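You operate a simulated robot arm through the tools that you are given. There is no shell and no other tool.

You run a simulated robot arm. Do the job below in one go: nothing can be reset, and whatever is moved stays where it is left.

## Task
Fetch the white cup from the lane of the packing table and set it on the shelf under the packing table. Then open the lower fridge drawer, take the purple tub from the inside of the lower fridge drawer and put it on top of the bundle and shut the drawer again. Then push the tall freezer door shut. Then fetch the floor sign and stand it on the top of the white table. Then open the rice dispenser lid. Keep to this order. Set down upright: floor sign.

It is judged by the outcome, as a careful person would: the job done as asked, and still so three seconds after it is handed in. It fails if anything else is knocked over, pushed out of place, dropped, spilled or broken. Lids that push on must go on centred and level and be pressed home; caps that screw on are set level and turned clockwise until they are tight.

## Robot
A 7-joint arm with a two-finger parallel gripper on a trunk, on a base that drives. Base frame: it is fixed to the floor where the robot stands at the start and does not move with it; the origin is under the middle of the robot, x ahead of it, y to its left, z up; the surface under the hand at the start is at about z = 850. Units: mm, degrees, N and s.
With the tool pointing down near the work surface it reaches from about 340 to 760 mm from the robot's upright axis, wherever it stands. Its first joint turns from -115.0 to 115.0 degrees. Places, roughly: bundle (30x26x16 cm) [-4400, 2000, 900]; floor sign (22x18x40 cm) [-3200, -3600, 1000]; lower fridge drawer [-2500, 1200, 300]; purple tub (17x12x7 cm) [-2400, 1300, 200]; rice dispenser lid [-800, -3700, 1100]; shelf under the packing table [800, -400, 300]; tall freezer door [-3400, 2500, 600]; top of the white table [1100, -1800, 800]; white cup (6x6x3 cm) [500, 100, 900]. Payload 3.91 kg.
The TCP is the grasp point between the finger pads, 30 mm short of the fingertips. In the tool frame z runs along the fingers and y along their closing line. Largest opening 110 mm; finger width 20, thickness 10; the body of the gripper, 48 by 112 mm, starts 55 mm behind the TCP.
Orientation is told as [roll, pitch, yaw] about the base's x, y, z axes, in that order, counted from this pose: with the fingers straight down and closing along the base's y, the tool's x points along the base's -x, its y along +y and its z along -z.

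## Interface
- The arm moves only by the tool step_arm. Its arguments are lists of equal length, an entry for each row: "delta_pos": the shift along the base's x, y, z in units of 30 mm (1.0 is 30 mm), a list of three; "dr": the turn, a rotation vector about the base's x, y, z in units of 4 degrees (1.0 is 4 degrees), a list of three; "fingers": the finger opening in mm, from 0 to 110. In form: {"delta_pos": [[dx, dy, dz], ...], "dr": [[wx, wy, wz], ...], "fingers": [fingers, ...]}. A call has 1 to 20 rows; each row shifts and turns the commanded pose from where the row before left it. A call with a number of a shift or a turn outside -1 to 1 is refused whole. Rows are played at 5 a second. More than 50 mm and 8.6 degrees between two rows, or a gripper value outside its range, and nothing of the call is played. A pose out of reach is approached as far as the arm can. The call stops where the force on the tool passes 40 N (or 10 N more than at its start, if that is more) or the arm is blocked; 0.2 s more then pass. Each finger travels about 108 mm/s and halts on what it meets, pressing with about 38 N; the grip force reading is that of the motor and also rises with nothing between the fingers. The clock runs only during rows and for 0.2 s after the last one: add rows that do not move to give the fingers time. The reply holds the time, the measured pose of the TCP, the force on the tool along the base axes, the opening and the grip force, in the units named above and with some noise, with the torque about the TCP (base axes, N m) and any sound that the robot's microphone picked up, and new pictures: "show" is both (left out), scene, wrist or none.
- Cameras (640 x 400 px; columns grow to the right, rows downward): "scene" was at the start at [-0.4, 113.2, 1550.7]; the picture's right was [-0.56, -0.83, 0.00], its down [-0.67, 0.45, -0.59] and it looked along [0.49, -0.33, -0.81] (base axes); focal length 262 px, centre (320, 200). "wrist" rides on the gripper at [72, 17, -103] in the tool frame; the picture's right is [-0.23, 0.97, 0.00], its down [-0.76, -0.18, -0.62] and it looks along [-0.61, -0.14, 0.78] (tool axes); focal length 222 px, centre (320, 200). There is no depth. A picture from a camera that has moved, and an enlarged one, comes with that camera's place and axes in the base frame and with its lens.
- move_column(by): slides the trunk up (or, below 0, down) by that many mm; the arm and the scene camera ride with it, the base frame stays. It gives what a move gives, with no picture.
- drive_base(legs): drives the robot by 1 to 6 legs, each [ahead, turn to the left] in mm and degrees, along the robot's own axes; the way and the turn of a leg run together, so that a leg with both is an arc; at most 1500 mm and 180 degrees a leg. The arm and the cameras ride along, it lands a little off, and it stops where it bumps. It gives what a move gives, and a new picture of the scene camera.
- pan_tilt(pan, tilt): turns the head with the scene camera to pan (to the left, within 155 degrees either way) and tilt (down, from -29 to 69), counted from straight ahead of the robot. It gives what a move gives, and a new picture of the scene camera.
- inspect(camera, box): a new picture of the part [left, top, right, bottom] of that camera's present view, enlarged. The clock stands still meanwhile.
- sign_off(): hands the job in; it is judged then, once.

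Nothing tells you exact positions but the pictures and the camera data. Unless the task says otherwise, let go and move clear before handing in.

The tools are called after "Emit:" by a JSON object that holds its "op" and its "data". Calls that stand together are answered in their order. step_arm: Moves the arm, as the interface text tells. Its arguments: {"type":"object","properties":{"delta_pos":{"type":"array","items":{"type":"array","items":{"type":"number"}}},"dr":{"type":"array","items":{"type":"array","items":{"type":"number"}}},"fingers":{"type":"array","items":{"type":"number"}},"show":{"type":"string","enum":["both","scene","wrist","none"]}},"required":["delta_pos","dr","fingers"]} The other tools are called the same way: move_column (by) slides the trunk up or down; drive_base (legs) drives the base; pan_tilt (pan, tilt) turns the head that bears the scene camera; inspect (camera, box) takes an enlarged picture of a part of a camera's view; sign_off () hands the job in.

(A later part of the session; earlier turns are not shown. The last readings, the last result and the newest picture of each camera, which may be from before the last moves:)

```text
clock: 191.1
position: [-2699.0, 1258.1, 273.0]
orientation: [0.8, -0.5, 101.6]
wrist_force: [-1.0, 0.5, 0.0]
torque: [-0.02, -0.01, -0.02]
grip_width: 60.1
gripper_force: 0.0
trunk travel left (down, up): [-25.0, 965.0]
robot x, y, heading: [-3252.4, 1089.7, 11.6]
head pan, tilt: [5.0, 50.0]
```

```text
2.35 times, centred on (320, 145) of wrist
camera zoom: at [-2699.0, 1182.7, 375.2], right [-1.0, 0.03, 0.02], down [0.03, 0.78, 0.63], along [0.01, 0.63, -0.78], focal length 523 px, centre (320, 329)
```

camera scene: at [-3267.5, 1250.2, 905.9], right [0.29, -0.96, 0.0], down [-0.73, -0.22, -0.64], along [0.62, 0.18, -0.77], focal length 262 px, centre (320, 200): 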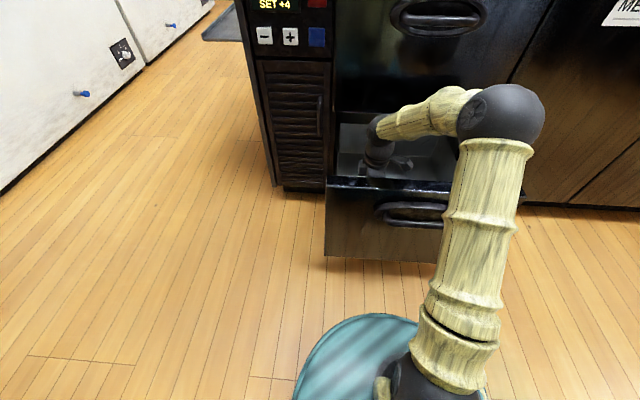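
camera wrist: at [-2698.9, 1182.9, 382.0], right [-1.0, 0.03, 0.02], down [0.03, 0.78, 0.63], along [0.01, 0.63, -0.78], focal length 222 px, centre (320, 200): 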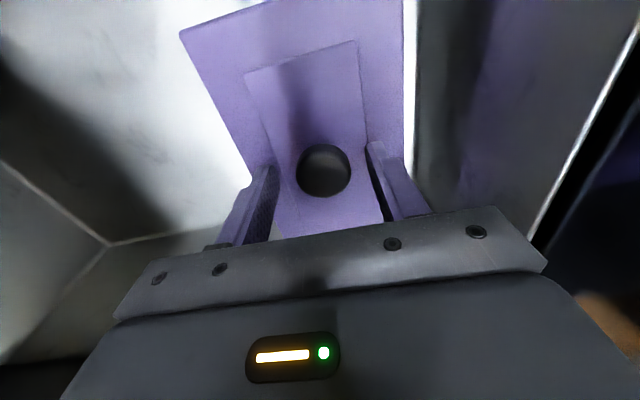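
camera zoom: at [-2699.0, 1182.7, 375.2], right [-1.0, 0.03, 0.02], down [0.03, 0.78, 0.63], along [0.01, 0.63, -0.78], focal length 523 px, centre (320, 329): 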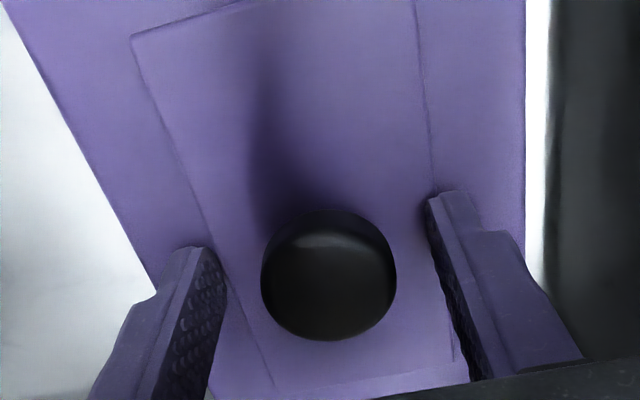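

Emit:
{"op": "step_arm", "data": {"delta_pos": [[0, 0, -0.12], [0, 0, 0]], "dr": [[0, 0, 0], [0, 0, 0]], "fingers": [60, 60], "show": "none"}}

Emit:
{"op": "step_arm", "data": {"delta_pos": [[0, 0, -0.12], [0, 0, 0]], "dr": [[0, 0, 0], [0, 0, 0]], "fingers": [60, 60], "show": "none"}}

Emit:
{"op": "inspect", "data": {"camera": "wrist", "box": [200, 60, 440, 230]}}

```text
clock: 191.7
position: [-2698.8, 1256.7, 270.4]
orientation: [0.7, -0.4, 101.5]
wrist_force: [0.2, -1.3, 6.1]
torque: [0.01, -0.19, 0.0]
grip_width: 59.6
gripper_force: 0.1
trunk travel left (down, up): [-25.0, 965.0]
robot x, y, heading: [-3250.7, 1091.8, 11.7]
head pan, tilt: [5.0, 50.0]
```

```text
clock: 192.3
position: [-2698.1, 1258.0, 268.6]
orientation: [0.4, -0.4, 101.4]
wrist_force: [2.0, -2.3, 32.4]
torque: [0.01, -0.89, -0.04]
grip_width: 59.3
gripper_force: 0.0
trunk travel left (down, up): [-25.0, 965.0]
robot x, y, heading: [-3250.3, 1093.9, 11.5]
head pan, tilt: [5.0, 50.0]
```

```text
2.35 times, centred on (320, 145) of wrist
camera zoom: at [-2699.0, 1182.6, 372.0], right [-1.0, 0.03, 0.01], down [0.03, 0.78, 0.63], along [0.01, 0.63, -0.78], focal length 523 px, centre (320, 329)
```

zoom: 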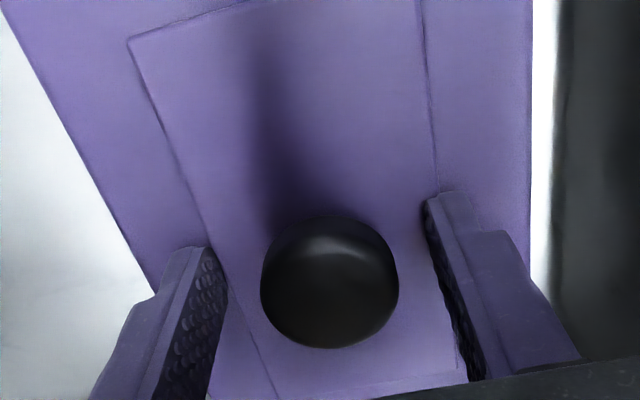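

Fingertips touched the lid at z≈240. I back up 4 mm and close on the knob.

Emit:
{"op": "step_arm", "data": {"delta_pos": [[0, 0, 0.18], [0, 0, 0], [0, 0, 0], [0, 0, 0], [0, 0, 0]], "dr": [[0, 0, 0], [0, 0, 0], [0, 0, 0], [0, 0, 0], [0, 0, 0]], "fingers": [60, 40, 20, 20, 20], "show": "wrist"}}

```text
clock: 193.5
position: [-2699.5, 1256.5, 269.7]
orientation: [0.9, -0.4, 101.5]
wrist_force: [-0.5, 0.8, -3.6]
torque: [0.04, -0.01, 0.0]
grip_width: 32.3
gripper_force: 38.0
trunk travel left (down, up): [-25.0, 965.0]
robot x, y, heading: [-3252.1, 1093.1, 11.6]
head pan, tilt: [5.0, 50.0]
camera wrist: at [-2699.2, 1182.6, 373.5], right [-1.0, 0.03, 0.02], down [0.03, 0.78, 0.63], along [0.0, 0.63, -0.78], focal length 222 px, centre (320, 200)
```

wrist: 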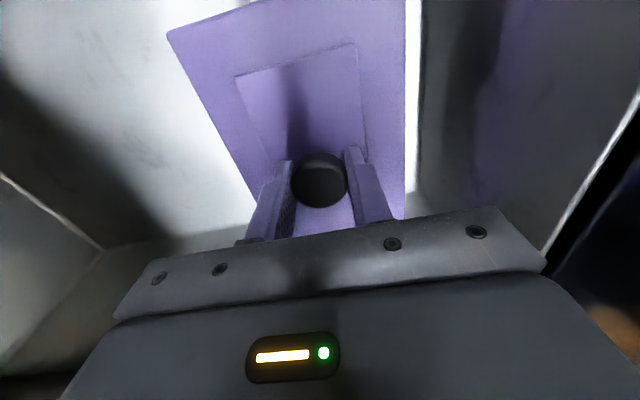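

The knob is gripped at 32 mm. I lift slowly and check that the whole tub comes up level.

Emit:
{"op": "step_arm", "data": {"delta_pos": [[0, 0, 0.2], [0, 0, 0.3], [0, 0, 0.5], [0, 0, 0.5], [0, 0, 0]], "dr": [[0, 0, 0], [0, 0, 0], [0, 0, 0], [0, 0, 0], [0, 0, 0]], "fingers": [20, 20, 20, 20, 20]}}

```text
clock: 194.7
position: [-2698.1, 1256.5, 316.4]
orientation: [0.9, -0.4, 101.5]
wrist_force: [0.0, 1.0, -5.1]
torque: [0.04, 0.01, 0.01]
grip_width: 32.3
gripper_force: 38.0
trunk travel left (down, up): [-25.0, 965.0]
robot x, y, heading: [-3247.3, 1089.3, 11.7]
head pan, tilt: [5.0, 50.0]
camera scene: at [-3267.3, 1250.2, 905.8], right [0.29, -0.96, 0.0], down [-0.73, -0.22, -0.64], along [0.62, 0.18, -0.77], focal length 262 px, centre (320, 200)
camera wrist: at [-2698.7, 1182.0, 418.8], right [-1.0, 0.03, 0.02], down [0.03, 0.78, 0.63], along [0.01, 0.63, -0.78], focal length 222 px, centre (320, 200)
```

scene: 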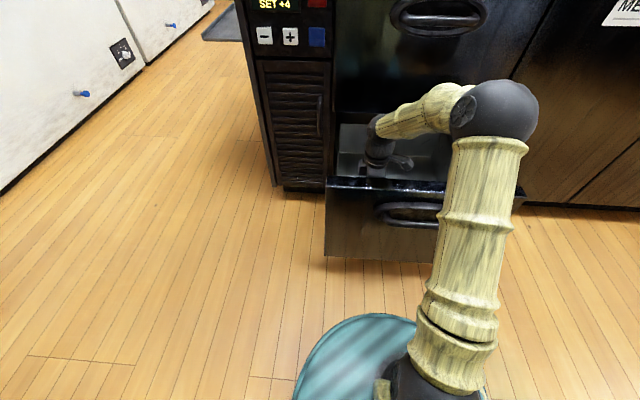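
wrist: 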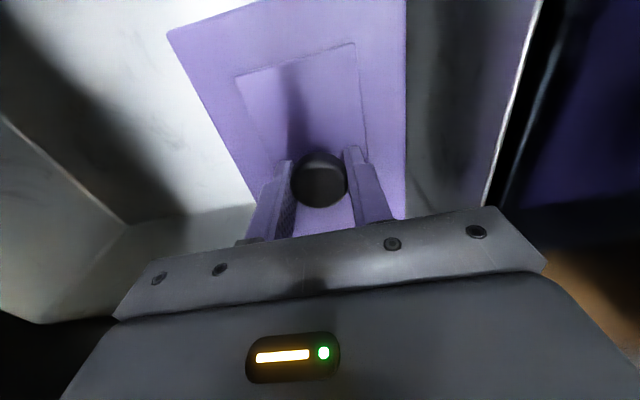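

The tub lifts cleanly (about 0.5 kg, level). I raise it out of the drawer with the trunk and then head for the bundle on the sink counter.

Emit:
{"op": "move_column", "data": {"by": 400}}

Emit:
{"op": "move_column", "data": {"by": 400}}

Emit:
{"op": "drive_base", "data": {"legs": [[-80, 0]]}}

Emit:
{"op": "inspect", "data": {"camera": "wrist", "box": [0, 0, 640, 400]}}

```text
clock: 198.5
position: [-2698.9, 1257.2, 715.8]
orientation: [0.9, -0.4, 101.5]
wrist_force: [-0.1, 0.2, -4.8]
torque: [0.01, 0.0, 0.01]
grip_width: 32.2
gripper_force: 37.8
trunk travel left (down, up): [-425.0, 565.0]
robot x, y, heading: [-3246.4, 1087.0, 11.5]
head pan, tilt: [5.0, 50.0]
```

```text
clock: 202.3
position: [-2697.1, 1256.4, 1116.7]
orientation: [0.9, -0.5, 101.5]
wrist_force: [0.5, -1.0, -3.8]
torque: [-0.02, -0.02, 0.01]
grip_width: 32.1
gripper_force: 38.1
trunk travel left (down, up): [-825.0, 165.0]
robot x, y, heading: [-3248.8, 1088.3, 11.6]
head pan, tilt: [5.0, 50.0]
```

```text
clock: 203.5
position: [-2777.0, 1240.1, 1116.0]
orientation: [0.8, -0.4, 101.5]
wrist_force: [0.1, -0.4, -3.9]
torque: [0.01, -0.02, 0.03]
grip_width: 32.4
gripper_force: 37.8
trunk travel left (down, up): [-825.0, 165.0]
robot x, y, heading: [-3331.2, 1073.0, 11.4]
head pan, tilt: [5.0, 50.0]
camera scene: at [-3347.3, 1233.8, 1705.9], right [0.29, -0.96, 0.0], down [-0.73, -0.22, -0.64], along [0.62, 0.18, -0.77], focal length 262 px, centre (320, 200)
```

scene: 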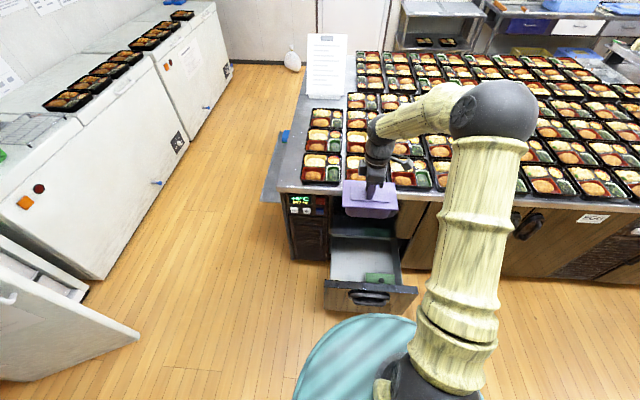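

```text
1.00 times, centred on (320, 200) of wrist (not enlarged: the box is as wide or as high as the picture)
camera zoom: at [-2778.2, 1165.7, 1219.5], right [-1.0, 0.03, 0.01], down [0.03, 0.78, 0.63], along [0.01, 0.63, -0.78], focal length 222 px, centre (320, 200)
```

zoom: 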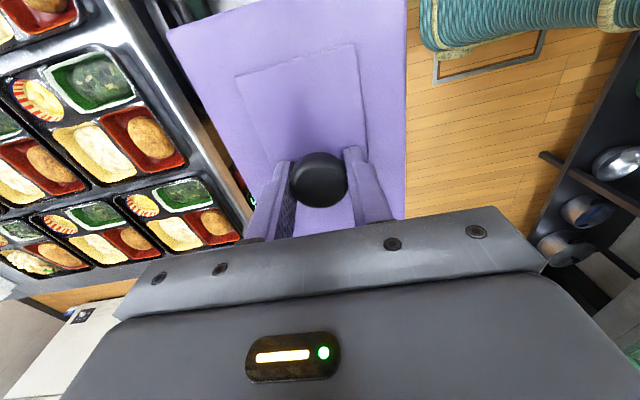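

The tub is held level. I drive over to the sink counter's right end where the white bundle lies.

Emit:
{"op": "drive_base", "data": {"legs": [[0, 106.4], [980, 0], [0, 73.6]]}}

Emit:
{"op": "pan_tilt", "data": {"pan": -15, "tilt": 50}}

```text
clock: 220.5
position: [-4333.7, 1782.4, 1116.4]
orientation: [0.9, -0.5, -79.0]
wrist_force: [0.9, -0.4, -4.2]
torque: [0.01, 0.0, -0.01]
grip_width: 32.3
gripper_force: 37.7
trunk travel left (down, up): [-825.0, 165.0]
robot x, y, heading: [-3776.2, 1947.2, -168.8]
head pan, tilt: [5.0, 50.0]
camera scene: at [-3767.8, 1786.3, 1705.8], right [-0.28, 0.96, 0.0], down [0.74, 0.21, -0.64], along [-0.62, -0.18, -0.77], focal length 262 px, centre (320, 200)
```

scene: 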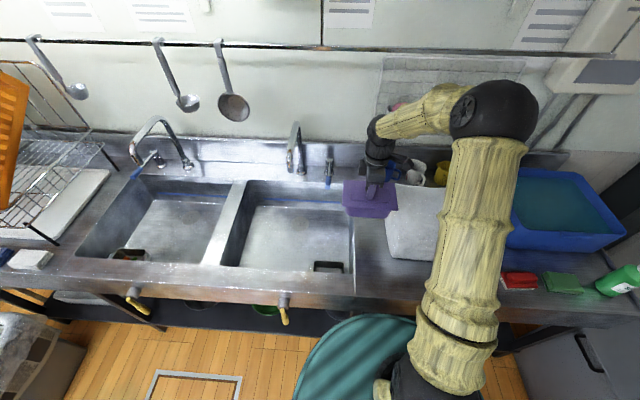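

```text
clock: 221.3
position: [-4335.3, 1782.0, 1116.0]
orientation: [0.9, -0.4, -79.0]
wrist_force: [0.4, 0.7, -4.6]
torque: [-0.03, 0.01, -0.03]
grip_width: 32.3
gripper_force: 38.2
trunk travel left (down, up): [-825.0, 165.0]
robot x, y, heading: [-3782.6, 1941.0, -169.0]
head pan, tilt: [-15.0, 50.0]
camera scene: at [-3770.7, 1812.9, 1705.8], right [0.07, 1.0, 0.0], down [0.76, -0.05, -0.64], along [-0.64, 0.04, -0.77], focal length 262 px, centre (320, 200)
```

scene: 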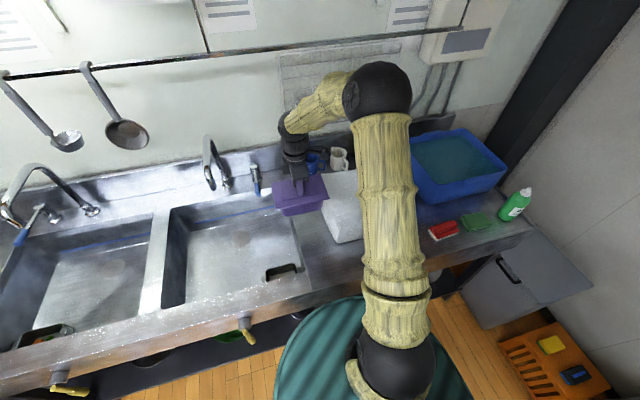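

Emit:
{"op": "inspect", "data": {"camera": "scene", "box": [240, 120, 440, 260]}}

Emit:
{"op": "pan_tilt", "data": {"pan": 20, "tilt": 50}}

Emit:
{"op": "inspect", "data": {"camera": "scene", "box": [400, 120, 640, 300]}}

Emit:
{"op": "inspect", "data": {"camera": "wrist", "box": [0, 0, 640, 400]}}

```text
2.86 times, centred on (340, 190) of scene
camera zoom: at [-3770.7, 1812.9, 1705.8], right [0.07, 1.0, 0.0], down [0.76, -0.05, -0.64], along [-0.64, 0.04, -0.77], focal length 749 px, centre (263, 229)
```

zoom: 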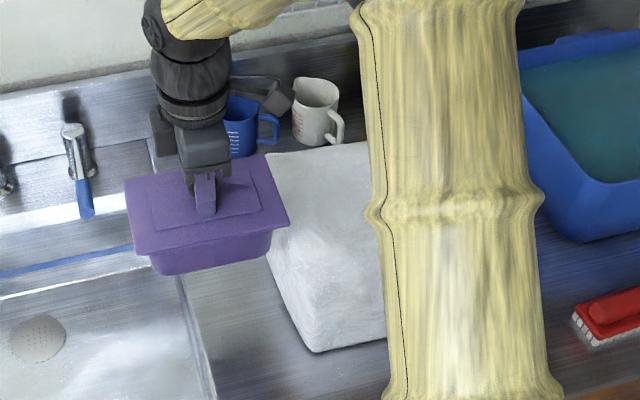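

```text
clock: 222.3
position: [-4334.1, 1782.7, 1116.1]
orientation: [0.9, -0.4, -79.0]
wrist_force: [-0.1, 0.6, -5.3]
torque: [-0.01, -0.01, -0.03]
grip_width: 32.1
gripper_force: 38.0
trunk travel left (down, up): [-825.0, 165.0]
robot x, y, heading: [-3779.3, 1944.4, -169.0]
head pan, tilt: [20.0, 50.0]
camera scene: at [-3759.9, 1768.1, 1705.8], right [-0.52, 0.86, 0.0], down [0.66, 0.4, -0.64], along [-0.55, -0.33, -0.77], focal length 262 px, centre (320, 200)
```

scene: 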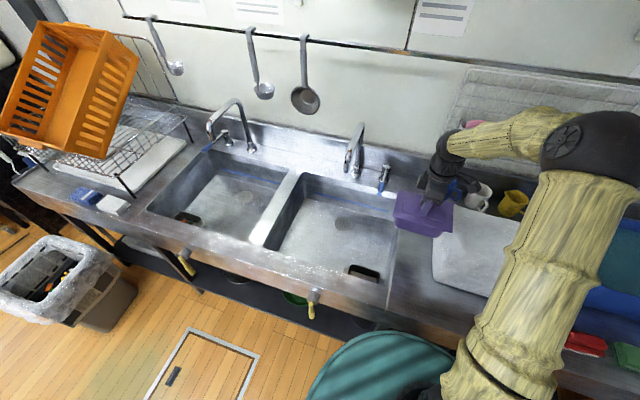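

```text
2.22 times, centred on (520, 210) of scene
camera zoom: at [-3759.9, 1768.1, 1705.8], right [-0.52, 0.86, 0.0], down [0.66, 0.4, -0.64], along [-0.55, -0.33, -0.77], focal length 582 px, centre (-124, 178)
```

zoom: 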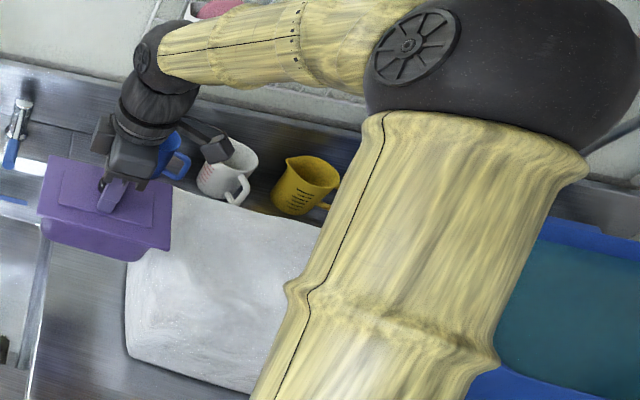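

```text
1.00 times, centred on (320, 200) of wrist (not enlarged: the box is as wide or as high as the picture)
camera zoom: at [-4332.8, 1857.3, 1218.7], right [1.0, -0.04, 0.02], down [-0.04, -0.78, 0.63], along [-0.01, -0.63, -0.78], focal length 222 px, centre (320, 200)
```

zoom: 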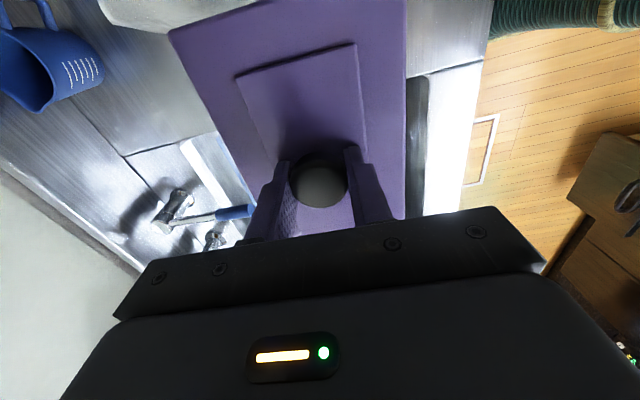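

The bundle's top spans roughly u -3821…-4060, v 2727…3027 with its top near z≈980. I raise a bit and carry the tub over the bundle's centre.

Emit:
{"op": "move_column", "data": {"by": 90}}

Emit:
{"op": "step_arm", "data": {"delta_pos": [[-0.287, 0.833, 0], [-0.287, 0.833, 0], [-0.287, 0.833, 0], [-0.287, 0.833, 0], [-0.287, 0.833, 0], [-0.287, 0.833, 0], [-0.287, 0.833, 0], [-0.287, 0.833, 0], [-0.287, 0.833, 0], [-0.287, 0.833, 0], [0, 0, 0]], "dr": [[0, 0, 0], [0, 0, 0], [0, 0, 0], [0, 0, 0], [0, 0, 0], [0, 0, 0], [0, 0, 0], [0, 0, 0], [0, 0, 0], [0, 0, 0], [0, 0, 0]], "fingers": [20, 20, 20, 20, 20, 20, 20, 20, 20, 20, 20]}}

Emit:
{"op": "inspect", "data": {"camera": "scene", "box": [400, 100, 640, 300]}}

```text
clock: 223.6
position: [-4335.1, 1782.4, 1205.0]
orientation: [0.9, -0.5, -79.0]
wrist_force: [0.0, 1.1, -4.1]
torque: [0.03, -0.03, -0.01]
grip_width: 32.3
gripper_force: 38.2
trunk travel left (down, up): [-915.0, 75.0]
robot x, y, heading: [-3778.8, 1946.9, -168.9]
head pan, tilt: [20.0, 50.0]
```

```text
clock: 226.0
position: [-4419.3, 2031.9, 1206.8]
orientation: [1.0, -0.4, -79.0]
wrist_force: [0.6, 0.4, -4.0]
torque: [-0.04, -0.02, -0.02]
grip_width: 32.1
gripper_force: 38.3
trunk travel left (down, up): [-915.0, 75.0]
robot x, y, heading: [-3779.3, 1950.3, -168.7]
head pan, tilt: [20.0, 50.0]
camera scene: at [-3759.8, 1767.4, 1795.8], right [-0.52, 0.86, 0.0], down [0.66, 0.4, -0.64], along [-0.55, -0.33, -0.77], focal length 262 px, centre (320, 200)
camera wrist: at [-4417.0, 2107.1, 1308.4], right [1.0, -0.04, 0.02], down [-0.04, -0.78, 0.63], along [-0.01, -0.63, -0.78], focal length 222 px, centre (320, 200)
```

scene: 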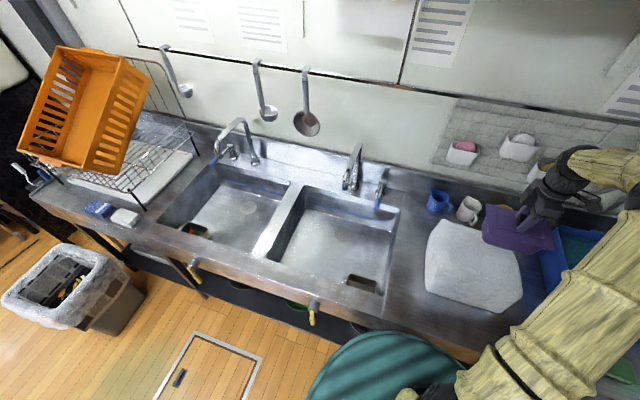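
wrist: 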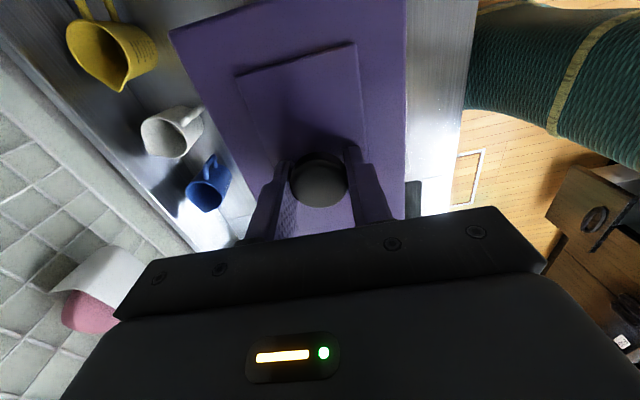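

```text
2.00 times, centred on (520, 200) of scene
camera zoom: at [-3759.8, 1767.4, 1795.8], right [-0.52, 0.86, 0.0], down [0.66, 0.4, -0.64], along [-0.55, -0.33, -0.77], focal length 524 px, centre (-80, 200)
```

zoom: 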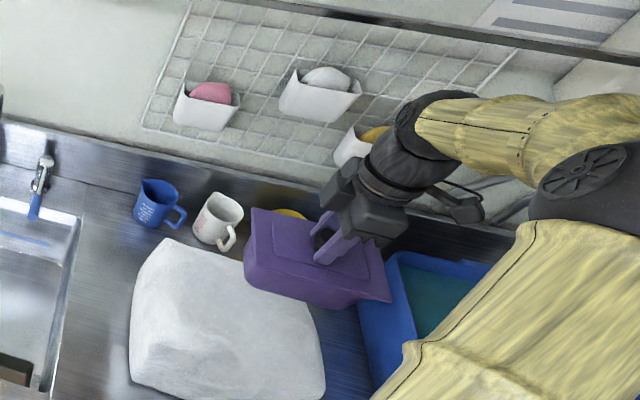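

The whole bundle is visible now, centred near u=-3930, v=2838. I shift the tub 25 mm toward its centre and lower with the trunk, then finely with the arm.

Emit:
{"op": "step_arm", "data": {"delta_pos": [[0.167, -0.8, 0], [0, 0, 0]], "dr": [[0, 0, 0], [0, 0, 0]], "fingers": [20, 20], "show": "none"}}

Emit:
{"op": "move_column", "data": {"by": -110}}

Emit:
{"op": "inspect", "data": {"camera": "scene", "box": [400, 60, 640, 260]}}

```text
clock: 226.6
position: [-4413.3, 2011.0, 1205.1]
orientation: [0.9, -0.5, -79.1]
wrist_force: [0.4, 0.5, -4.3]
torque: [0.0, 0.01, 0.0]
grip_width: 32.1
gripper_force: 38.3
trunk travel left (down, up): [-915.0, 75.0]
robot x, y, heading: [-3776.2, 1946.5, -168.9]
head pan, tilt: [20.0, 50.0]
```

```text
clock: 227.8
position: [-4417.0, 2009.4, 1112.0]
orientation: [-0.5, -0.1, -79.2]
wrist_force: [6.1, 0.3, 23.3]
torque: [-0.22, 0.01, 0.05]
grip_width: 32.2
gripper_force: 38.2
trunk travel left (down, up): [-809.0, 181.0]
robot x, y, heading: [-3780.6, 1948.6, -168.9]
head pan, tilt: [20.0, 50.0]
stopped: the force on the tool passed its limit at 50 N (the readings are from after the stop); the commanded pose is now the measured one
```

```text
2.00 times, centred on (520, 160) of scene
camera zoom: at [-3757.9, 1768.0, 1690.3], right [-0.52, 0.86, 0.0], down [0.66, 0.4, -0.64], along [-0.55, -0.33, -0.77], focal length 524 px, centre (-80, 280)
```

zoom: 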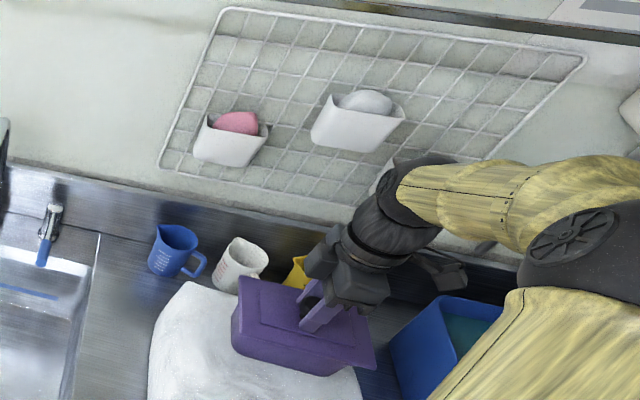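

The tub touched the bundle earlier than I expected (bundle top ≈1030), slightly off to the back right. I lift it, shift it toward the centre and set it down gently.

Emit:
{"op": "step_arm", "data": {"delta_pos": [[0, 0, 0.5], [0, 0, 0.5], [0.57, -0.31, 0], [0.57, -0.31, 0], [0, 0, 0]], "dr": [[0, 0, 0], [0, 0, 0], [0, 0, 0], [0, 0, 0], [0, 0, 0]], "fingers": [20, 20, 20, 20, 20]}}

Emit:
{"op": "inspect", "data": {"camera": "scene", "box": [400, 80, 640, 280]}}

```text
clock: 229.0
position: [-4383.0, 1991.8, 1135.6]
orientation: [-0.1, -0.2, -79.0]
wrist_force: [0.4, 0.2, -4.3]
torque: [-0.02, 0.01, -0.04]
grip_width: 32.1
gripper_force: 38.3
trunk travel left (down, up): [-809.0, 181.0]
robot x, y, heading: [-3778.9, 1946.2, -168.7]
head pan, tilt: [20.0, 50.0]
camera scene: at [-3760.2, 1768.4, 1690.2], right [-0.52, 0.86, 0.0], down [0.66, 0.4, -0.64], along [-0.55, -0.33, -0.77], focal length 262 px, centre (320, 200)
camera wrist: at [-4379.8, 2066.3, 1238.6], right [1.0, -0.04, 0.0], down [-0.03, -0.78, 0.62], along [-0.02, -0.62, -0.78], focal length 222 px, centre (320, 200)
```

scene: 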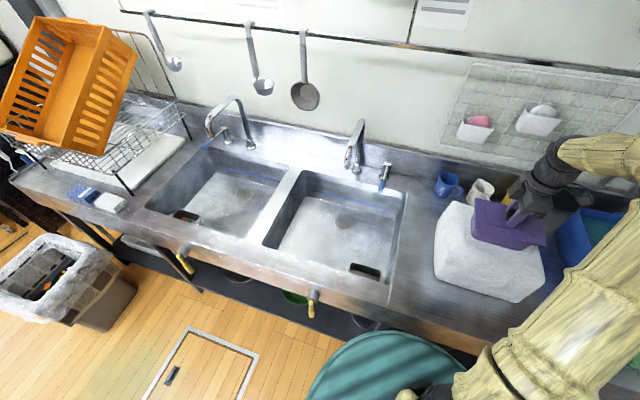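
wrist: 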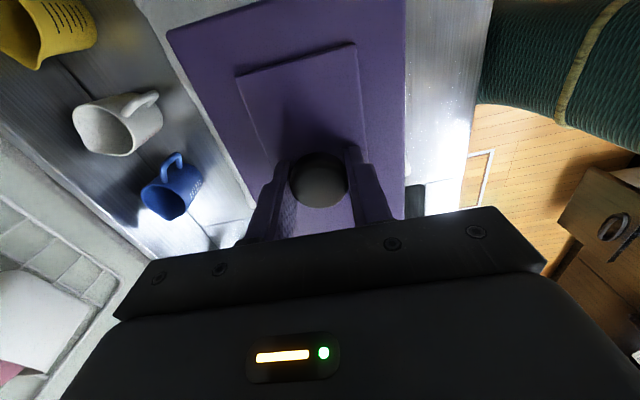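

```text
2.00 times, centred on (520, 180) of scene
camera zoom: at [-3760.2, 1768.4, 1690.2], right [-0.52, 0.86, 0.0], down [0.66, 0.4, -0.64], along [-0.55, -0.33, -0.77], focal length 524 px, centre (-80, 240)
```

zoom: 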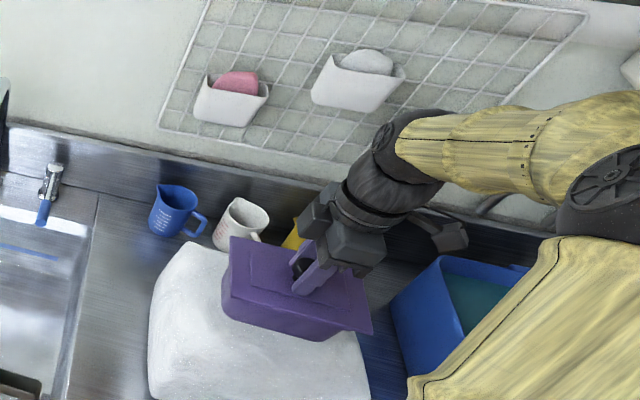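

The tub is now centred over the bundle (which is aligned with base axes around [-4385, 1998]). I lower it gently in small steps.

Emit:
{"op": "step_arm", "data": {"delta_pos": [[0, 0.1, -0.25], [0, 0.1, -0.25], [0, 0, 0]], "dr": [[0, 0, 0], [0, 0, 0], [0, 0, 0]], "fingers": [20, 20, 20], "show": "none"}}

Emit:
{"op": "step_arm", "data": {"delta_pos": [[0, 0, -0.1], [0, 0, 0]], "dr": [[0, 0, 0], [0, 0, 0]], "fingers": [20, 20], "show": "none"}}

Emit:
{"op": "step_arm", "data": {"delta_pos": [[0, 0, -0.1], [0, 0, 0]], "dr": [[0, 0, 0], [0, 0, 0]], "fingers": [20, 20], "show": "none"}}

```text
clock: 229.8
position: [-4382.9, 1997.7, 1121.4]
orientation: [-0.2, -0.1, -79.1]
wrist_force: [0.6, 0.2, -3.6]
torque: [-0.04, 0.0, -0.01]
grip_width: 32.1
gripper_force: 38.1
trunk travel left (down, up): [-809.0, 181.0]
robot x, y, heading: [-3776.7, 1943.3, -168.7]
head pan, tilt: [20.0, 50.0]
```

```text
clock: 230.4
position: [-4384.8, 1997.9, 1118.4]
orientation: [-0.1, -0.2, -79.1]
wrist_force: [0.8, 0.3, -3.9]
torque: [0.0, 0.02, 0.02]
grip_width: 32.5
gripper_force: 37.6
trunk travel left (down, up): [-809.0, 181.0]
robot x, y, heading: [-3778.8, 1945.4, -168.9]
head pan, tilt: [20.0, 50.0]
```

```text
clock: 231.0
position: [-4383.7, 1997.8, 1115.8]
orientation: [-0.1, -0.2, -79.1]
wrist_force: [-0.1, 0.1, -3.7]
torque: [0.01, 0.01, 0.01]
grip_width: 32.1
gripper_force: 37.8
trunk travel left (down, up): [-809.0, 181.0]
robot x, y, heading: [-3781.5, 1944.1, -168.8]
head pan, tilt: [20.0, 50.0]
```

Emit:
{"op": "step_arm", "data": {"delta_pos": [[0, 0, -0.1], [0, 0, 0]], "dr": [[0, 0, 0], [0, 0, 0]], "fingers": [20, 20], "show": "none"}}

Emit:
{"op": "step_arm", "data": {"delta_pos": [[0, 0, -0.07], [0, 0, 0]], "dr": [[0, 0, 0], [0, 0, 0]], "fingers": [20, 20], "show": "none"}}

Emit:
{"op": "step_arm", "data": {"delta_pos": [[0, 0, -0.07], [0, 0, 0]], "dr": [[0, 0, 0], [0, 0, 0]], "fingers": [20, 20], "show": "scene"}}

```text
clock: 231.6
position: [-4383.1, 1996.5, 1112.0]
orientation: [-0.1, -0.2, -79.2]
wrist_force: [0.1, 0.5, -3.5]
torque: [-0.02, -0.01, 0.01]
grip_width: 32.6
gripper_force: 37.9
trunk travel left (down, up): [-809.0, 181.0]
robot x, y, heading: [-3779.1, 1946.4, -168.8]
head pan, tilt: [20.0, 50.0]
```

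```text
clock: 232.2
position: [-4382.6, 1996.3, 1109.8]
orientation: [-0.2, -0.1, -79.0]
wrist_force: [0.2, 0.8, -2.0]
torque: [0.0, 0.06, 0.01]
grip_width: 32.3
gripper_force: 38.4
trunk travel left (down, up): [-809.0, 181.0]
robot x, y, heading: [-3778.9, 1944.0, -168.8]
head pan, tilt: [20.0, 50.0]
```

```text
clock: 232.8
position: [-4383.3, 1996.3, 1110.2]
orientation: [-0.3, 0.0, -79.1]
wrist_force: [2.3, 0.8, 10.1]
torque: [0.05, 0.43, -0.02]
grip_width: 32.3
gripper_force: 38.2
trunk travel left (down, up): [-809.0, 181.0]
robot x, y, heading: [-3781.0, 1949.7, -168.8]
head pan, tilt: [20.0, 50.0]
camera scene: at [-3757.5, 1768.2, 1690.4], right [-0.52, 0.86, 0.0], down [0.66, 0.4, -0.64], along [-0.55, -0.33, -0.77], focal length 262 px, centre (320, 200)
```

scene: 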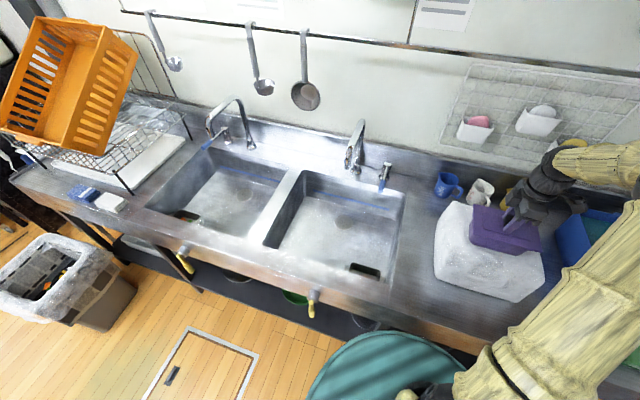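

Contact is felt (≈14 N). I open the fingers gently to let the tub settle and then lift away.

Emit:
{"op": "step_arm", "data": {"delta_pos": [[0, 0, 0], [0, 0, 0], [0, 0, 0], [0, 0, 0], [0, 0, 0], [0, 0, 0]], "dr": [[0, 0, 0], [0, 0, 0], [0, 0, 0], [0, 0, 0], [0, 0, 0], [0, 0, 0]], "fingers": [31, 33, 36, 42, 52, 60], "show": "both"}}

Emit:
{"op": "inspect", "data": {"camera": "scene", "box": [400, 100, 640, 300]}}

```text
clock: 234.2
position: [-4382.1, 1997.1, 1108.7]
orientation: [-0.3, 0.0, -79.0]
wrist_force: [4.8, 0.9, 15.0]
torque: [-0.05, 0.39, 0.02]
grip_width: 57.9
gripper_force: 0.2
trunk travel left (down, up): [-809.0, 181.0]
robot x, y, heading: [-3779.0, 1945.9, -169.0]
head pan, tilt: [20.0, 50.0]
camera scene: at [-3756.5, 1768.1, 1690.3], right [-0.52, 0.86, 0.0], down [0.65, 0.4, -0.64], along [-0.55, -0.33, -0.77], focal length 262 px, centre (320, 200)
camera wrist: at [-4378.6, 2071.2, 1213.7], right [1.0, -0.04, 0.0], down [-0.03, -0.78, 0.62], along [-0.03, -0.62, -0.78], focal length 222 px, centre (320, 200)
```

scene: 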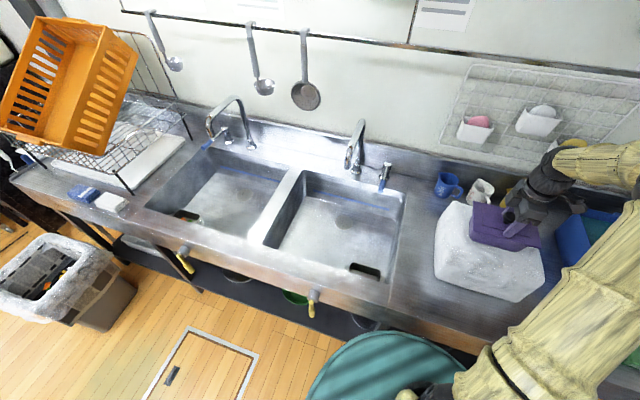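
wrist: 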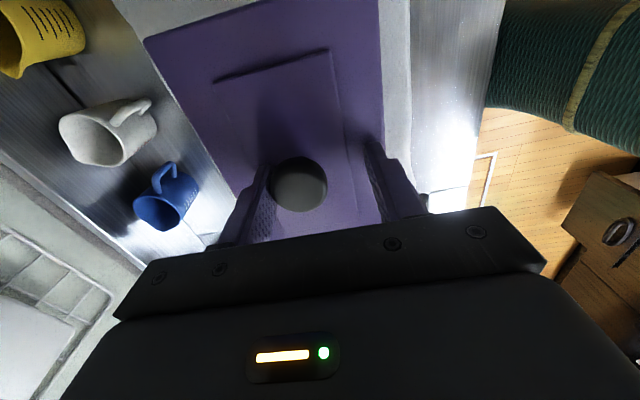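

```text
2.00 times, centred on (520, 200) of scene
camera zoom: at [-3756.5, 1768.1, 1690.3], right [-0.52, 0.86, 0.0], down [0.65, 0.4, -0.64], along [-0.55, -0.33, -0.77], focal length 524 px, centre (-80, 200)
```

zoom: 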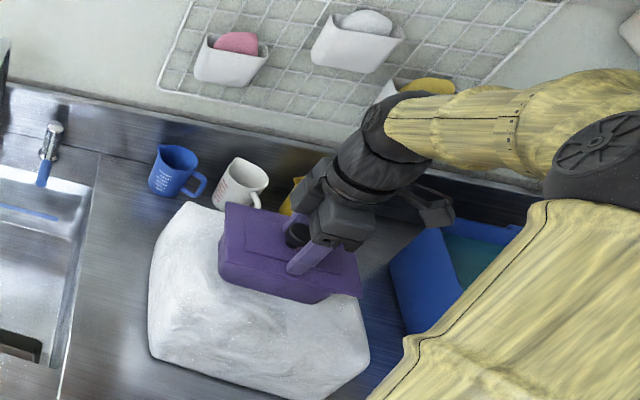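

Emit:
{"op": "inspect", "data": {"camera": "scene", "box": [430, 180, 560, 300]}}

```text
3.33 times, centred on (495, 240) of scene
camera zoom: at [-3756.5, 1768.1, 1690.3], right [-0.52, 0.86, 0.0], down [0.65, 0.4, -0.64], along [-0.55, -0.33, -0.77], focal length 873 px, centre (-263, 67)
```

zoom: 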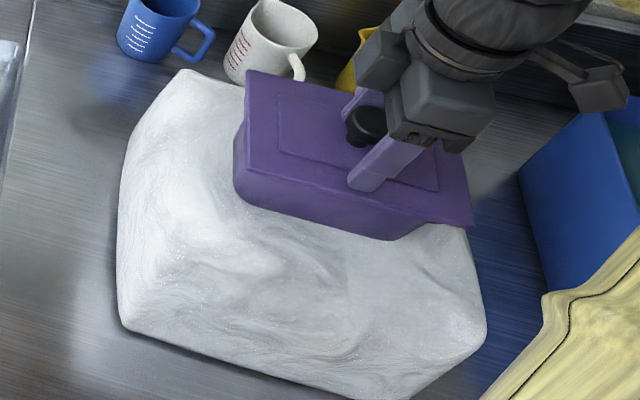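

The tub sits centred on the bundle's top; the fingertips are just pressing on its lid. I lift the hand straight up and check that it rests stably.

Emit:
{"op": "step_arm", "data": {"delta_pos": [[0, 0, 0.15], [0, 0, 0.2], [0, 0, 0.5], [0, 0, 1], [0, 0, 1], [0, 0, 1], [0, 0, 1], [0, 0, 0]], "dr": [[0, 0, 0], [0, 0, 0], [0, 0, 0], [0, 0, 0], [0, 0, 0], [0, 0, 0], [0, 0, 0], [0, 0, 0]], "fingers": [62, 62, 62, 62, 62, 62, 62, 62]}}

Emit:
{"op": "inspect", "data": {"camera": "scene", "box": [430, 180, 560, 300]}}

```text
clock: 236.0
position: [-4385.8, 1996.5, 1254.9]
orientation: [0.0, -0.2, -79.1]
wrist_force: [-0.4, -0.9, 1.1]
torque: [0.03, -0.01, -0.04]
grip_width: 62.3
gripper_force: 0.1
trunk travel left (down, up): [-809.0, 181.0]
robot x, y, heading: [-3779.2, 1942.4, -168.7]
head pan, tilt: [20.0, 50.0]
camera scene: at [-3759.6, 1768.2, 1690.2], right [-0.52, 0.86, 0.0], down [0.66, 0.4, -0.64], along [-0.55, -0.33, -0.77], focal length 262 px, centre (320, 200)
camera wrist: at [-4381.5, 2071.0, 1357.5], right [1.0, -0.04, 0.0], down [-0.03, -0.78, 0.62], along [-0.02, -0.62, -0.78], focal length 222 px, centre (320, 200)
```

scene: 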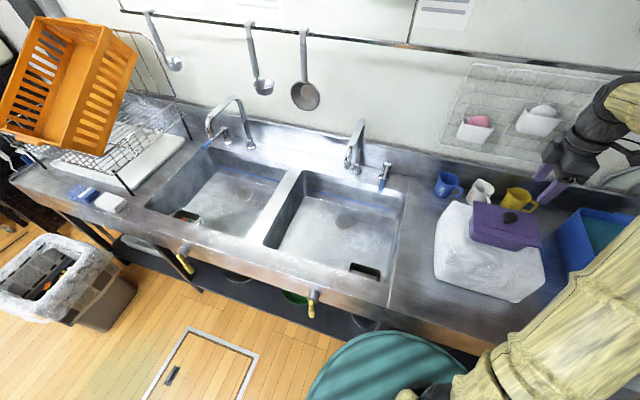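
wrist: 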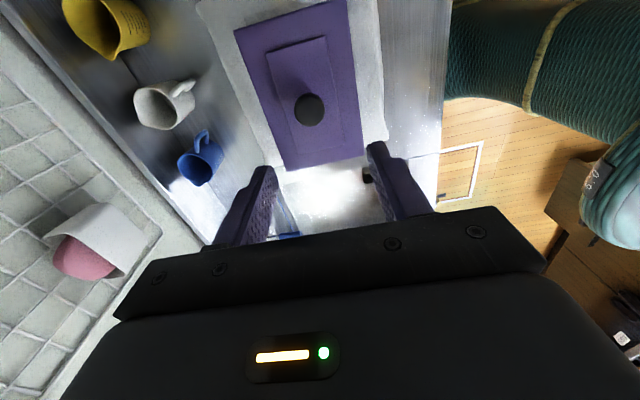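

```text
3.33 times, centred on (495, 240) of scene
camera zoom: at [-3759.6, 1768.2, 1690.2], right [-0.52, 0.86, 0.0], down [0.66, 0.4, -0.64], along [-0.55, -0.33, -0.77], focal length 873 px, centre (-263, 67)
```

zoom: 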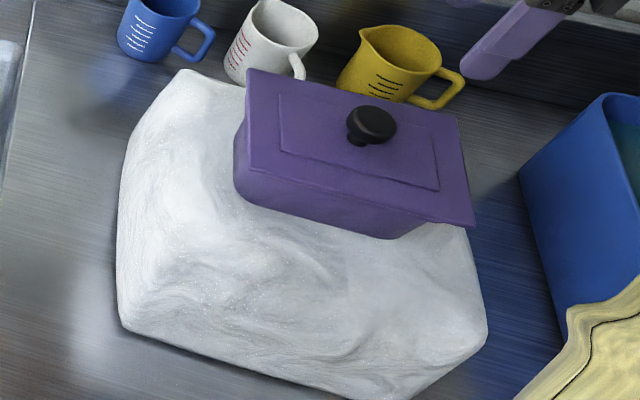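

The purple tub rests stably on the bundle. Now I drive back to the open drawer to push it shut.

Emit:
{"op": "drive_base", "data": {"legs": [[0, 102.9], [988, 0], [0, 77.1]]}}

Emit:
{"op": "pan_tilt", "data": {"pan": 0, "tilt": 50}}

```text
clock: 253.2
position: [-2747.1, 999.1, 1254.3]
orientation: [-0.1, -0.2, 102.1]
wrist_force: [-0.4, 0.7, -0.3]
torque: [0.0, 0.0, -0.05]
grip_width: 61.8
gripper_force: 0.1
trunk travel left (down, up): [-809.0, 181.0]
robot x, y, heading: [-3352.8, 1039.7, 12.5]
head pan, tilt: [20.0, 50.0]
camera scene: at [-3379.9, 1220.0, 1690.2], right [0.53, -0.85, 0.0], down [-0.65, -0.41, -0.64], along [0.54, 0.34, -0.77], focal length 262 px, centre (320, 200)
```

scene: 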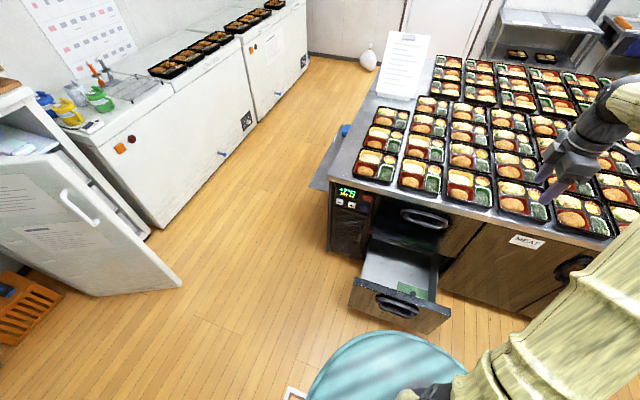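

```text
clock: 254.1
position: [-2747.0, 999.3, 1254.6]
orientation: [-0.1, 0.0, 102.1]
wrist_force: [-0.9, 0.0, 0.0]
torque: [0.01, 0.01, 0.03]
grip_width: 61.9
gripper_force: 0.1
trunk travel left (down, up): [-809.0, 181.0]
robot x, y, heading: [-3352.4, 1039.2, 12.1]
head pan, tilt: [0.0, 50.0]
camera scene: at [-3369.8, 1195.4, 1690.2], right [0.21, -0.98, 0.0], down [-0.75, -0.16, -0.64], along [0.63, 0.14, -0.77], focal length 262 px, centre (320, 200)
```

scene: 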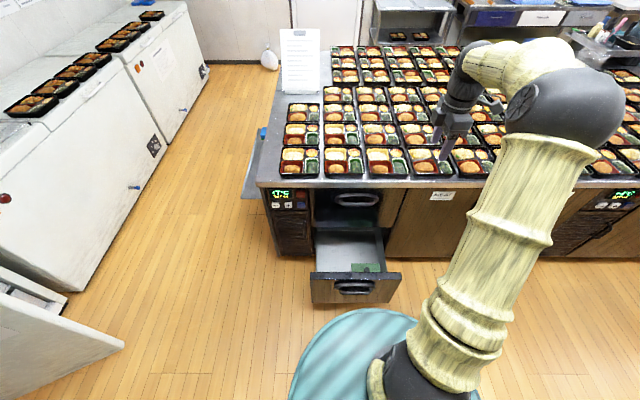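

Facing the open drawer again, I rotate the hand to horizontal with closed fingers so I can push the drawer front.

Emit:
{"op": "step_arm", "data": {"delta_pos": [[-0.09, 0.237, 0], [-0.09, 0.237, 0], [-0.09, 0.237, 0], [-0.09, 0.237, 0], [-0.09, 0.237, 0], [-0.09, 0.237, 0], [-0.09, 0.237, 0], [-0.09, 0.237, 0], [-0.09, 0.237, 0], [-0.09, 0.237, 0], [-0.09, 0.237, 0], [-0.09, 0.237, 0], [-0.09, 0.237, 0], [-0.09, 0.237, 0], [-0.09, 0.237, 0], [-0.09, 0.237, 0], [-0.09, 0.237, 0], [-0.09, 0.237, 0], [-0.09, 0.237, 0], [-0.09, 0.237, 0]], "dr": [[0.213, -0.977, 0], [0.213, -0.977, 0], [0.213, -0.977, 0], [0.213, -0.977, 0], [0.213, -0.977, 0], [0.213, -0.977, 0], [0.213, -0.977, 0], [0.213, -0.977, 0], [0.213, -0.977, 0], [0.213, -0.977, 0], [0.213, -0.977, 0], [0.213, -0.977, 0], [0.213, -0.977, 0], [0.213, -0.977, 0], [0.213, -0.977, 0], [0.213, -0.977, 0], [0.213, -0.977, 0], [0.213, -0.977, 0], [0.213, -0.977, 0], [0.213, -0.977, 0]], "fingers": [60, 50, 40, 30, 20, 10, 0, 0, 0, 0, 0, 0, 0, 0, 0, 0, 0, 0, 0, 0], "show": "none"}}

Emit:
{"op": "step_arm", "data": {"delta_pos": [[0, 0, 0], [0, 0, 0], [0, 0, 0], [0, 0, 0]], "dr": [[0.213, -0.977, 0], [0.213, -0.977, 0], [0.1, -0.49, 0], [0, 0, 0]], "fingers": [0, 0, 0, 0], "show": "scene"}}

Emit:
{"op": "drive_base", "data": {"legs": [[-160, -0.9]]}}

```text
clock: 258.3
position: [-2801.0, 1141.4, 1253.6]
orientation: [-80.2, -0.3, 102.2]
wrist_force: [0.2, -0.5, -0.1]
torque: [-0.02, 0.01, 0.04]
grip_width: 0.0
gripper_force: 37.9
trunk travel left (down, up): [-809.0, 181.0]
robot x, y, heading: [-3352.4, 1040.6, 12.2]
head pan, tilt: [0.0, 50.0]
```

```text
clock: 259.3
position: [-2802.4, 1139.7, 1254.0]
orientation: [-90.2, -0.2, 102.3]
wrist_force: [0.6, 1.0, -0.7]
torque: [0.03, 0.04, -0.02]
grip_width: 0.0
gripper_force: 37.8
trunk travel left (down, up): [-809.0, 181.0]
robot x, y, heading: [-3354.5, 1043.4, 12.2]
head pan, tilt: [0.0, 50.0]
camera scene: at [-3370.0, 1195.1, 1690.3], right [0.21, -0.98, 0.0], down [-0.75, -0.16, -0.64], along [0.63, 0.14, -0.77], focal length 262 px, centre (320, 200)
```

scene: 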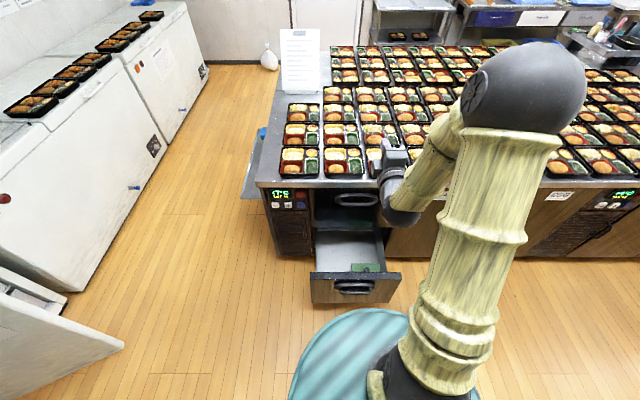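

```text
clock: 260.8
position: [-2958.9, 1100.7, 1254.5]
orientation: [-90.2, -0.2, 101.5]
wrist_force: [-0.5, 0.1, 0.0]
torque: [0.03, 0.03, 0.03]
grip_width: 0.0
gripper_force: 37.6
trunk travel left (down, up): [-809.0, 181.0]
robot x, y, heading: [-3509.1, 1005.7, 11.2]
head pan, tilt: [0.0, 50.0]
camera scene: at [-3525.8, 1162.2, 1690.3], right [0.2, -0.98, 0.0], down [-0.75, -0.15, -0.64], along [0.63, 0.13, -0.77], focal length 262 px, centre (320, 200)
```

scene: 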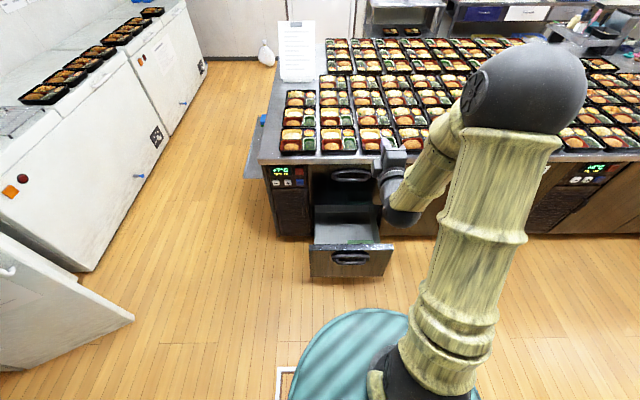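

Emit:
{"op": "move_column", "data": {"by": -400}}

Emit:
{"op": "move_column", "data": {"by": -390}}

Emit:
{"op": "step_arm", "data": {"delta_pos": [[0, 0, -1], [0, 0, -1], [0, 0, -1], [0, 0, -1], [0, 0, -0.8], [0, 0, 0]], "dr": [[0, 0, 0], [0, 0, 0], [0, 0, 0], [0, 0, 0], [0, 0, 0], [0, 0, 0]], "fingers": [0, 0, 0, 0, 0, 0]}}

```text
clock: 264.7
position: [-2959.0, 1100.1, 855.0]
orientation: [-90.0, -0.3, 101.5]
wrist_force: [0.1, -0.2, 0.0]
torque: [0.0, 0.01, 0.0]
grip_width: 0.0
gripper_force: 37.9
trunk travel left (down, up): [-409.0, 581.0]
robot x, y, heading: [-3512.4, 1007.0, 11.5]
head pan, tilt: [0.0, 50.0]
```

```text
clock: 268.4
position: [-2958.3, 1100.3, 465.3]
orientation: [-90.1, -0.2, 101.4]
wrist_force: [-0.4, 0.3, -0.1]
torque: [-0.03, 0.02, 0.01]
grip_width: 0.0
gripper_force: 38.0
trunk travel left (down, up): [-19.0, 971.0]
robot x, y, heading: [-3511.9, 1007.4, 11.5]
head pan, tilt: [0.0, 50.0]
```

```text
clock: 269.8
position: [-2957.2, 1100.5, 321.9]
orientation: [-90.1, -0.1, 101.4]
wrist_force: [-0.1, 0.1, 0.1]
torque: [-0.02, 0.01, -0.01]
grip_width: 0.0
gripper_force: 37.6
trunk travel left (down, up): [-19.0, 971.0]
robot x, y, heading: [-3507.0, 1007.4, 11.0]
head pan, tilt: [0.0, 50.0]
camera scene: at [-3524.5, 1162.5, 900.2], right [0.2, -0.98, 0.0], down [-0.75, -0.15, -0.64], along [0.63, 0.13, -0.77], focal length 262 px, centre (320, 200)
camera wrist: at [-3044.1, 1008.9, 302.8], right [-0.04, 0.23, -0.97], down [-0.76, 0.62, 0.18], along [0.65, 0.75, 0.15], focal length 222 px, centre (320, 200)
```

scene: 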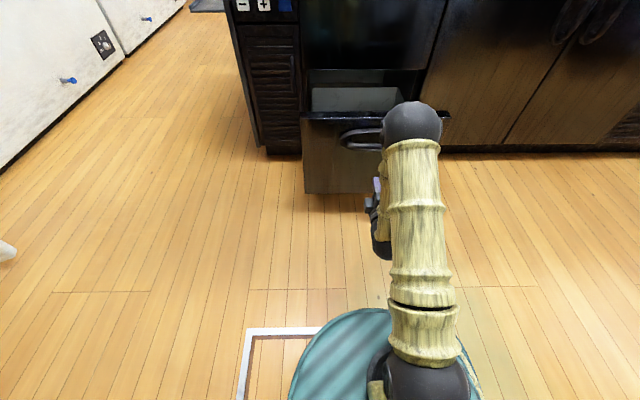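
wrist: 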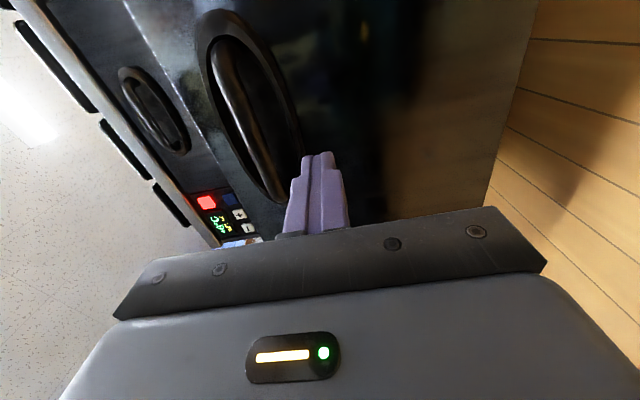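

Emit:
{"op": "step_arm", "data": {"delta_pos": [[0, 0, -0.8], [0, 0, 0]], "dr": [[0, 0, 0], [0, 0, 0]], "fingers": [0, 0], "show": "none"}}

Emit:
{"op": "drive_base", "data": {"legs": [[180, 0]]}}

Emit:
{"op": "inspect", "data": {"camera": "wrist", "box": [0, 0, 640, 400]}}

```text
clock: 270.4
position: [-2958.5, 1099.7, 297.1]
orientation: [-90.2, -0.3, 101.5]
wrist_force: [0.3, 0.5, 0.3]
torque: [0.0, 0.0, -0.01]
grip_width: 0.3
gripper_force: 37.7
trunk travel left (down, up): [-19.0, 971.0]
robot x, y, heading: [-3506.2, 1007.5, 11.3]
head pan, tilt: [0.0, 50.0]
```

```text
clock: 272.1
position: [-2778.5, 1135.4, 297.1]
orientation: [-90.1, -0.3, 101.4]
wrist_force: [0.4, 0.3, -0.2]
torque: [0.01, 0.0, -0.03]
grip_width: 0.0
gripper_force: 37.5
trunk travel left (down, up): [-19.0, 971.0]
robot x, y, heading: [-3326.5, 1040.7, 11.4]
head pan, tilt: [0.0, 50.0]
camera scene: at [-3345.1, 1198.5, 900.2], right [0.2, -0.98, 0.0], down [-0.75, -0.15, -0.64], along [0.63, 0.13, -0.77], focal length 262 px, centre (320, 200)
```

scene: 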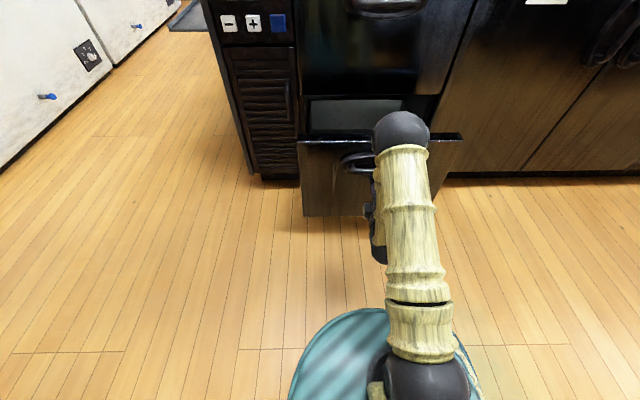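

```text
1.00 times, centred on (320, 200) of wrist (not enlarged: the box is as wide or as high as the picture)
camera zoom: at [-2865.2, 1043.8, 279.0], right [-0.04, 0.23, -0.97], down [-0.76, 0.62, 0.18], along [0.65, 0.75, 0.15], focal length 222 px, centre (320, 200)
```

zoom: 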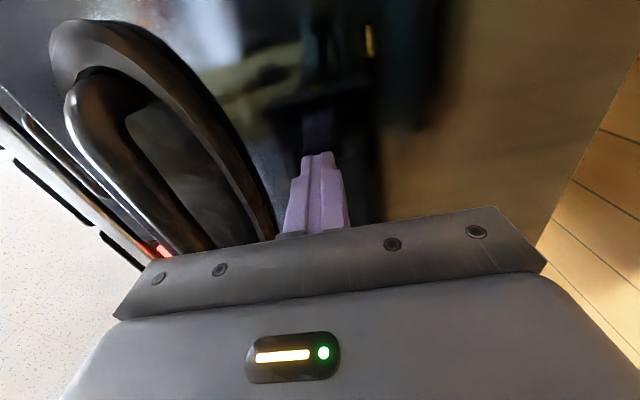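

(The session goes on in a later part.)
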